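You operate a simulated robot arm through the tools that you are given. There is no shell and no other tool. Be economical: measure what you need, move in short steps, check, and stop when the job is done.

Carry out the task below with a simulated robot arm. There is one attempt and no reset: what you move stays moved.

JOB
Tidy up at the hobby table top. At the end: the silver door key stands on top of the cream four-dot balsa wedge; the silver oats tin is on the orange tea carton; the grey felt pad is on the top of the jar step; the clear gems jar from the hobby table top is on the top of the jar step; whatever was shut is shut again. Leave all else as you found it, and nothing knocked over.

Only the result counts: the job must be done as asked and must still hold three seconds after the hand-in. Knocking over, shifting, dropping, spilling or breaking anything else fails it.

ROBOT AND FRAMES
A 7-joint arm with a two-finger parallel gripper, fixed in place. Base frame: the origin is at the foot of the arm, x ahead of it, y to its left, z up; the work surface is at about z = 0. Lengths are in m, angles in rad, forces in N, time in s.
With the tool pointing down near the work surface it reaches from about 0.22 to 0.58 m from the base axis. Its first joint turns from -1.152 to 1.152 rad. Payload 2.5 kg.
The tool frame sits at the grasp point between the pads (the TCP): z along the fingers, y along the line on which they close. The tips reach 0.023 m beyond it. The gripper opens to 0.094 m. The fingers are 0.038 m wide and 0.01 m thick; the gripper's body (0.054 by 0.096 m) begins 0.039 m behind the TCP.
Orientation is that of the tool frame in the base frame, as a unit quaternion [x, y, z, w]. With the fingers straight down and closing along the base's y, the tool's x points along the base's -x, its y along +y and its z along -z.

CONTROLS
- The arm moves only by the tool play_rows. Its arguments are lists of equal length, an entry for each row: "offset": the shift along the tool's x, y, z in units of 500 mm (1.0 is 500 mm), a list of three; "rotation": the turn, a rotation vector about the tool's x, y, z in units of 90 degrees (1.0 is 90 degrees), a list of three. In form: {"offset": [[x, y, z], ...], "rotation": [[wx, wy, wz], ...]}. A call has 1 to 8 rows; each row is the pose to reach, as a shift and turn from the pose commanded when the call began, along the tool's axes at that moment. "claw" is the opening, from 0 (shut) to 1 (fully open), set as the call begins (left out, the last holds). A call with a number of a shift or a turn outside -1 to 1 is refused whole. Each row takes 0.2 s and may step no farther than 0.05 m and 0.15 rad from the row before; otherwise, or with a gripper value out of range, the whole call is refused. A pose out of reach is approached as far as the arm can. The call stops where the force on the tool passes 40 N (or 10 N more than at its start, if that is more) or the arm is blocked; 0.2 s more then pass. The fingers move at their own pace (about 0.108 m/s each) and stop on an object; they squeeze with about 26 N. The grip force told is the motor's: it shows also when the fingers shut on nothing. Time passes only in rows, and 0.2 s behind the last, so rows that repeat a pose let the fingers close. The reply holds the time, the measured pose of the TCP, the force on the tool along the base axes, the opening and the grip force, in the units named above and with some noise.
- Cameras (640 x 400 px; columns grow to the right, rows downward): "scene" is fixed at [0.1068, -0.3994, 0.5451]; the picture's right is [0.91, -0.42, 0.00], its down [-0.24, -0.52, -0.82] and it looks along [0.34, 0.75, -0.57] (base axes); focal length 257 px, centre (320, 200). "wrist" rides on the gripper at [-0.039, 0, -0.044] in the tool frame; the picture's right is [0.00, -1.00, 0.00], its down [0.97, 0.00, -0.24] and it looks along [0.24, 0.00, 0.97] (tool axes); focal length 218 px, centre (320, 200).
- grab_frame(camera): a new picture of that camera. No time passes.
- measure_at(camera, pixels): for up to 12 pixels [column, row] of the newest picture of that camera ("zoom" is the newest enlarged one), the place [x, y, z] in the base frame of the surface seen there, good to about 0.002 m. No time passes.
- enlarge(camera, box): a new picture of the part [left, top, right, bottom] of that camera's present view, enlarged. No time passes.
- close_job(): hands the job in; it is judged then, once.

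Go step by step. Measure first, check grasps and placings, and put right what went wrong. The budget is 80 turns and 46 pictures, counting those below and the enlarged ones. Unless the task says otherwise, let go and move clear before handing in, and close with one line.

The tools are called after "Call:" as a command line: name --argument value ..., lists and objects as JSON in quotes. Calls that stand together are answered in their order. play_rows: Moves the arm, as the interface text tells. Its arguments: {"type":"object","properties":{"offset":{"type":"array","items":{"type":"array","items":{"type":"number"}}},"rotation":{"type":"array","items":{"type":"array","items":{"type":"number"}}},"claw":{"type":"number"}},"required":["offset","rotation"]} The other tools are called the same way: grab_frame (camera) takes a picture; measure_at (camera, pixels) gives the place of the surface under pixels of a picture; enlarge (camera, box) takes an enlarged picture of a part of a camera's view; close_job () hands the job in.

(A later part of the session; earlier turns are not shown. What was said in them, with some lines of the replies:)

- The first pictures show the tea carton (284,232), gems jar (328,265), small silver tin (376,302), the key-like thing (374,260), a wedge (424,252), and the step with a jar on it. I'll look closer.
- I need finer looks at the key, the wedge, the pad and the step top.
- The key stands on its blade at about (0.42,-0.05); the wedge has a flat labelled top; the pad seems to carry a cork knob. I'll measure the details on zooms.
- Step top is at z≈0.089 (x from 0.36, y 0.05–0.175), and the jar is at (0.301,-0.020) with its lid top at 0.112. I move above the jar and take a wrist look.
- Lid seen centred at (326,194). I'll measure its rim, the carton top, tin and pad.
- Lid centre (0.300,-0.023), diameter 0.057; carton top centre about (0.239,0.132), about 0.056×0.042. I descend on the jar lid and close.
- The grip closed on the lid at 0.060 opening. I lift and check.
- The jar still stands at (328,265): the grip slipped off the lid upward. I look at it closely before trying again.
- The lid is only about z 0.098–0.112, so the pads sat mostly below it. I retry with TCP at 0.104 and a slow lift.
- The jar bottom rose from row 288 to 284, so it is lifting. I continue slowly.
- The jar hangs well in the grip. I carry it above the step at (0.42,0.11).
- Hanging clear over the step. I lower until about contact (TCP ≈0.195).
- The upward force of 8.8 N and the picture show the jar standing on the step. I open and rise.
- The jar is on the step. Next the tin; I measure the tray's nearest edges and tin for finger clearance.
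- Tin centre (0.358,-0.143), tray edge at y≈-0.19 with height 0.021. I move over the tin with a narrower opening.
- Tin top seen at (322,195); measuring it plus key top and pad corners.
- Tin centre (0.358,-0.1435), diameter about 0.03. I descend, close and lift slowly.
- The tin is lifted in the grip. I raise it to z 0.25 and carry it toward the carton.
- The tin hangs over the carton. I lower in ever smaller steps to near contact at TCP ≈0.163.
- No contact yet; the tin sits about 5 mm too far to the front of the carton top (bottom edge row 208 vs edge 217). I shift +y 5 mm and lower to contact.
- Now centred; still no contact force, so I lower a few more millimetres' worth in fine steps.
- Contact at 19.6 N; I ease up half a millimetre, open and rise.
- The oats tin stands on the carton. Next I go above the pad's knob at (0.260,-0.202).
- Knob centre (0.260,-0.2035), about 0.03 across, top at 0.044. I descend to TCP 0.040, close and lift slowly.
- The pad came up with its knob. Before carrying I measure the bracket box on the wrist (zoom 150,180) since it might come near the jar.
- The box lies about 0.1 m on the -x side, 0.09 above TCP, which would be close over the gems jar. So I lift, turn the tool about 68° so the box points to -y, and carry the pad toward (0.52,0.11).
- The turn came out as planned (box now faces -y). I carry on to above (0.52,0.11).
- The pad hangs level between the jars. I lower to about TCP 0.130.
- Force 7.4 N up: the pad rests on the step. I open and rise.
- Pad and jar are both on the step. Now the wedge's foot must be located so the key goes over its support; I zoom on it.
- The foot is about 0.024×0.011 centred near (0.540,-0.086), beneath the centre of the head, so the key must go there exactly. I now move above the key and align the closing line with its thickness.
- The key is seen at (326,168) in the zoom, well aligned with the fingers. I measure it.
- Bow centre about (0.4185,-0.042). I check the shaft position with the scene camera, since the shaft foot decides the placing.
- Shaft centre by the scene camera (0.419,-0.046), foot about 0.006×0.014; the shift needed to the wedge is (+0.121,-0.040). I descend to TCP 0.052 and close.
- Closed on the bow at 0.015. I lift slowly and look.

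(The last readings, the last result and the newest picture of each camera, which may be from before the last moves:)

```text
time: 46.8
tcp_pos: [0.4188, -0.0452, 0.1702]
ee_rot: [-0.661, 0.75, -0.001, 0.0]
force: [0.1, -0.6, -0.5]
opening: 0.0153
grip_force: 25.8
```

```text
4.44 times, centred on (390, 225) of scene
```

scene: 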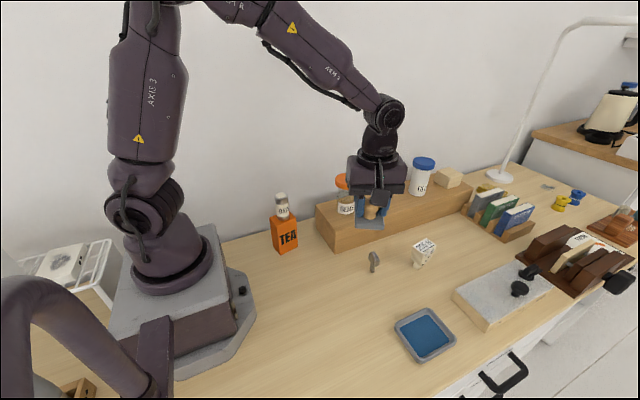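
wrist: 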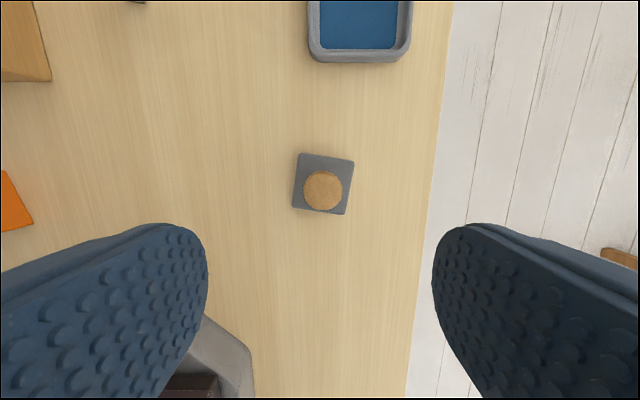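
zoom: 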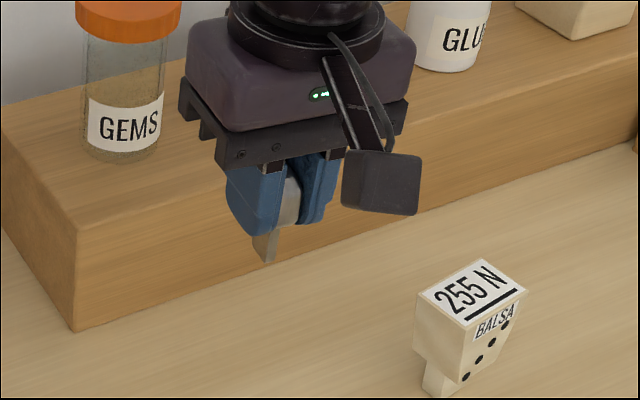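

The key is held upright. I carry it over the wedge by (+0.121,-0.040).

Call:
play_rows --offset '[[0.01, -0.05, 0], [0.022, -0.11, 0], [0.034, -0.175, 0], [0.044, -0.225, 0], [0.049, -0.25, 0], [0.049, -0.25, 0]]' --rotation '[[0, 0, 0], [0, 0, 0], [0, 0, 0], [0, 0, 0], [0, 0, 0], [0, 0, 0]]'

Call:
enlarge --camera "scene" --box '[395, 200, 455, 275]'

```text
time: 48.2
tcp_pos: [0.5392, -0.0845, 0.1716]
ee_rot: [-0.662, 0.749, 0.0, 0.001]
force: [-0.8, -0.8, -0.8]
opening: 0.0152
grip_force: 26.1
```

```text
5.33 times, centred on (425, 238) of scene
```

zoom: 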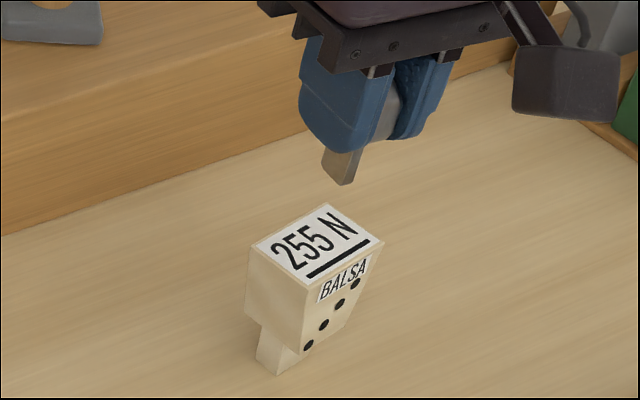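

It hangs above the label. I lower to about 2–3 mm over the top and check alignment.

Call:
play_rows --offset '[[0, 0, 0.03], [0, 0, 0.055], [0, 0, 0.068], [0, 0, 0.073], [0, 0, 0.073]]' --rotation '[[0, 0, 0], [0, 0, 0], [0, 0, 0], [0, 0, 0], [0, 0, 0]]'

Call:
enlarge --camera "scene" --box '[402, 220, 452, 275]'

Call:
measure_at --camera "zoom" --pixels '[[240, 180], [330, 260], [440, 180], [290, 340]]'

```text
time: 49.4
tcp_pos: [0.5389, -0.0861, 0.1347]
ee_rot: [-0.661, 0.75, 0.0, 0.0]
force: [-0.3, -0.2, -0.5]
opening: 0.0154
grip_force: 26.1
```

```text
7.27 times, centred on (427, 248) of scene
```

zoom: 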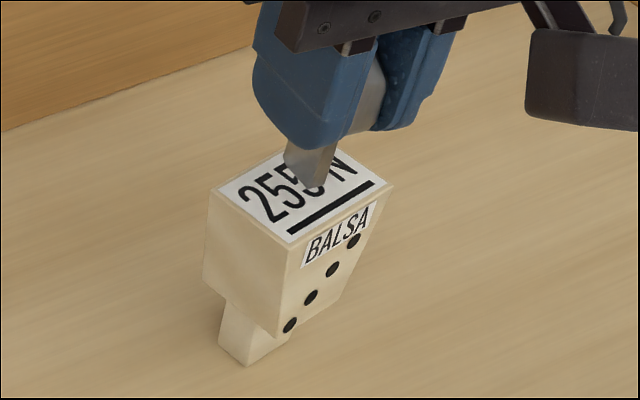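

```text
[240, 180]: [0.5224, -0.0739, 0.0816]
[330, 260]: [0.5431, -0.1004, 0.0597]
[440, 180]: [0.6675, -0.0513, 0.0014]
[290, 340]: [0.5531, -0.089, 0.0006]
```

The shaft seems slightly behind the top's centre; I measure shaft bottom corners and the wedge's top corners in this zoom.

Call:
measure_at --camera "zoom" --pixels '[[288, 160], [305, 183], [327, 182], [297, 165], [316, 175], [212, 192], [288, 240], [388, 186], [250, 190], [222, 332], [246, 362], [280, 342]]'

```text
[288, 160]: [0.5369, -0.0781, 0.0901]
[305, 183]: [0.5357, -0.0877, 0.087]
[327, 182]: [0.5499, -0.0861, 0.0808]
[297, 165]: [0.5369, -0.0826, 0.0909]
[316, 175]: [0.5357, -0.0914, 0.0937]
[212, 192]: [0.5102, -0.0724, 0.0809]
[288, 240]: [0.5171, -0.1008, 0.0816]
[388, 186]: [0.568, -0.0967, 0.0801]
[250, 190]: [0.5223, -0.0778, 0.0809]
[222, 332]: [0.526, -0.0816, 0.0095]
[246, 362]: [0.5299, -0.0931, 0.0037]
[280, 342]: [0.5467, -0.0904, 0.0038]
```

Estimates put the shaft within 1–3 mm of centre, slightly far in +x/+y. I correct by (-2,-2) mm and lower finely to contact.

Call:
play_rows --offset '[[0.0045, 0.0035, 0], [0.0045, 0.0035, 0.002], [0.0045, 0.0035, 0.003], [0.0045, 0.0035, 0.004], [0.0045, 0.0035, 0.005], [0.0045, 0.0035, 0.005]]' --rotation '[[0, 0, 0], [0, 0, 0], [0, 0, 0], [0, 0, 0], [0, 0, 0], [0, 0, 0]]'

```text
time: 50.8
tcp_pos: [0.5362, -0.0888, 0.1323]
ee_rot: [-0.661, 0.75, -0.001, 0.0]
force: [0.4, -0.5, -1.8]
opening: 0.0156
grip_force: 26.1
```

Still no contact force; I lower in half-millimetre steps.

Call:
play_rows --offset '[[0, 0, 0.001], [0, 0, 0.001], [0, 0, 0.002], [0, 0, 0.002]]' --rotation '[[0, 0, 0], [0, 0, 0], [0, 0, 0], [0, 0, 0]]'

Call:
enlarge --camera "scene" --box '[402, 220, 452, 275]'

```text
time: 51.8
tcp_pos: [0.5367, -0.0873, 0.1313]
ee_rot: [-0.661, 0.751, 0.0, -0.001]
force: [0.4, -0.5, -0.1]
opening: 0.0151
grip_force: 25.6
```

```text
7.27 times, centred on (427, 248) of scene
```

zoom: 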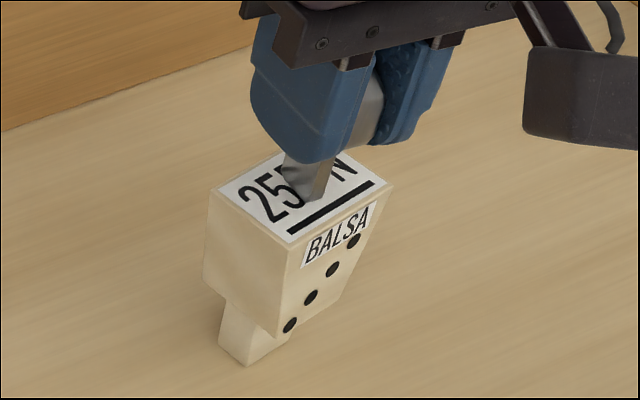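

The shaft foot (282–322, 180–200) is now centred on the top (302,188). I continue down to contact.

Call:
play_rows --offset '[[0, 0, 0.001], [0, 0, 0.001], [0, 0, 0.002], [0, 0, 0.002]]' --rotation '[[0, 0, 0], [0, 0, 0], [0, 0, 0], [0, 0, 0]]'

```text
time: 52.8
tcp_pos: [0.5363, -0.0866, 0.1298]
ee_rot: [-0.662, 0.75, 0.0, 0.0]
force: [-0.4, 1.0, 2.3]
opening: 0.0151
grip_force: 26.1
```

Perhaps a light touch at 2.3 N; one more quarter millimetre to confirm.

Call:
play_rows --offset '[[0, 0, 0.0005], [0, 0, 0.0005]]' --rotation '[[0, 0, 0], [0, 0, 0]]'

```text
time: 53.4
tcp_pos: [0.5363, -0.0885, 0.1316]
ee_rot: [-0.661, 0.75, -0.001, 0.0]
force: [0.9, 0.2, 3.2]
opening: 0.0153
grip_force: 26.2
```

Contact is confirmed at 3.2 N. I open a little, check, before rising.

Call:
play_rows --offset '[[0, 0, 0], [0, 0, 0], [0, 0, 0]]' --rotation '[[0, 0, 0], [0, 0, 0], [0, 0, 0]]' --claw 0.35

Call:
enlarge --camera "scene" --box '[402, 220, 452, 275]'

```text
time: 54.2
tcp_pos: [0.5374, -0.089, 0.1309]
ee_rot: [-0.662, 0.75, 0.0, 0.0]
force: [0.2, -0.4, 0.2]
opening: 0.033
grip_force: 0.1
```

```text
7.27 times, centred on (427, 248) of scene
```

zoom: 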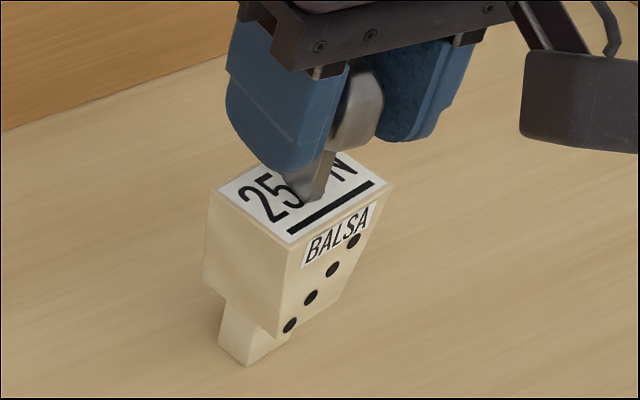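

The key stands free between the open fingers. I rise straight up slowly.

Call:
play_rows --offset '[[0, 0, -0.02], [0, 0, -0.05], [0, 0, -0.09], [0, 0, -0.14], [0, 0, -0.2], [0, 0, -0.28], [0, 0, -0.34], [0, 0, -0.34]]' --rotation '[[0, 0, 0], [0, 0, 0], [0, 0, 0], [0, 0, 0], [0, 0, 0], [0, 0, 0], [0, 0, 0], [0, 0, 0]]'

Call:
grab_frame --camera "scene"

Call:
enlarge --camera "scene" --box '[250, 160, 450, 280]'

```text
time: 56.0
tcp_pos: [0.5368, -0.0862, 0.3002]
ee_rot: [-0.662, 0.75, 0.001, 0.001]
force: [-0.7, -0.6, -1.1]
opening: 0.0329
grip_force: 0.0
```

```text
8 pictures are left
```

scene: 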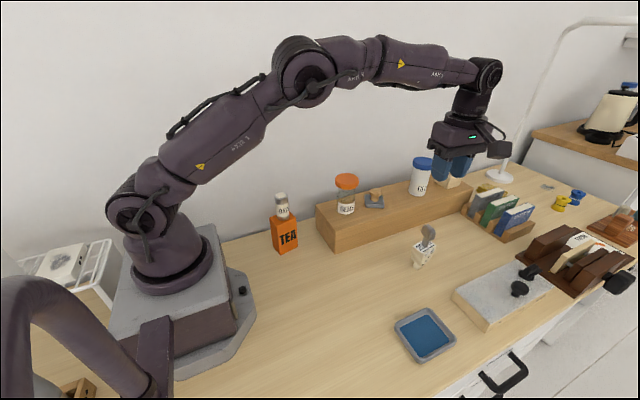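

```text
3.20 times, centred on (350, 220) of scene
```

zoom: 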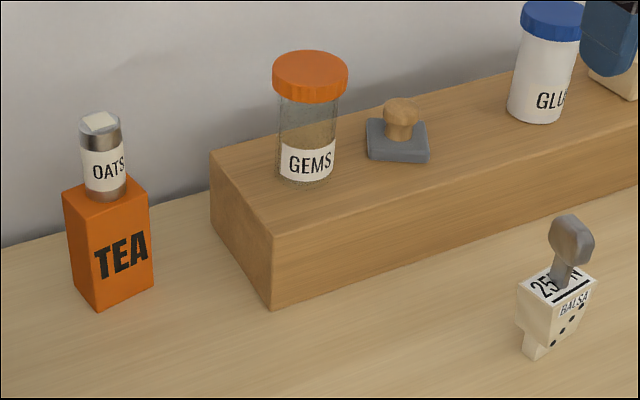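

All four placings look right (key at 428,238; tin at 282,206; jar at 346,195; pad at 374,200), and nothing was opened. I wait a little and check the key once more.

Call:
play_rows --offset '[[0, 0, -0.03], [0, 0, -0.06], [0, 0, -0.06], [0, 0, -0.06], [0, 0, -0.06], [0, 0, -0.06], [0, 0, -0.06], [0, 0, -0.06]]' --rotation '[[0, 0, 0], [0, 0, 0], [0, 0, 0], [0, 0, 0], [0, 0, 0], [0, 0, 0], [0, 0, 0], [0, 0, 0]]'

Call:
enlarge --camera "scene" --box '[402, 220, 452, 275]'

Call:
measure_at --camera "zoom" --pixels '[[250, 190], [288, 240], [388, 186], [325, 60], [300, 190], [246, 362]]'

```text
time: 57.8
tcp_pos: [0.5385, -0.0866, 0.3293]
ee_rot: [-0.661, 0.75, 0.0, 0.001]
force: [-0.3, -0.9, 0.5]
opening: 0.0329
grip_force: 0.1
```

```text
7.27 times, centred on (427, 248) of scene
```

zoom: 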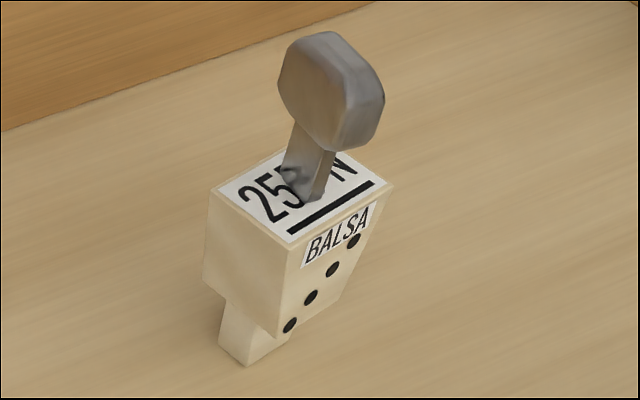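

```text
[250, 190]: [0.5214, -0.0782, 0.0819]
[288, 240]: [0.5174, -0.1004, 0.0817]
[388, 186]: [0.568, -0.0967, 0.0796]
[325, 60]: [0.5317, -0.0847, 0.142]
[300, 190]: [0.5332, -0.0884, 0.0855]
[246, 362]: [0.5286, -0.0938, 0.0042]
```

The key stands upright and still on the wedge, and the wedge hasn't moved. The hand is clear, so I hand in.

Call:
close_job

```text
The job is handed in.
```

I've handed the job in: the key stands on the four-dot wedge, the oats tin is on the tea carton, and the felt pad and gems jar are on top of the jar step. Nothing was opened or knocked over.
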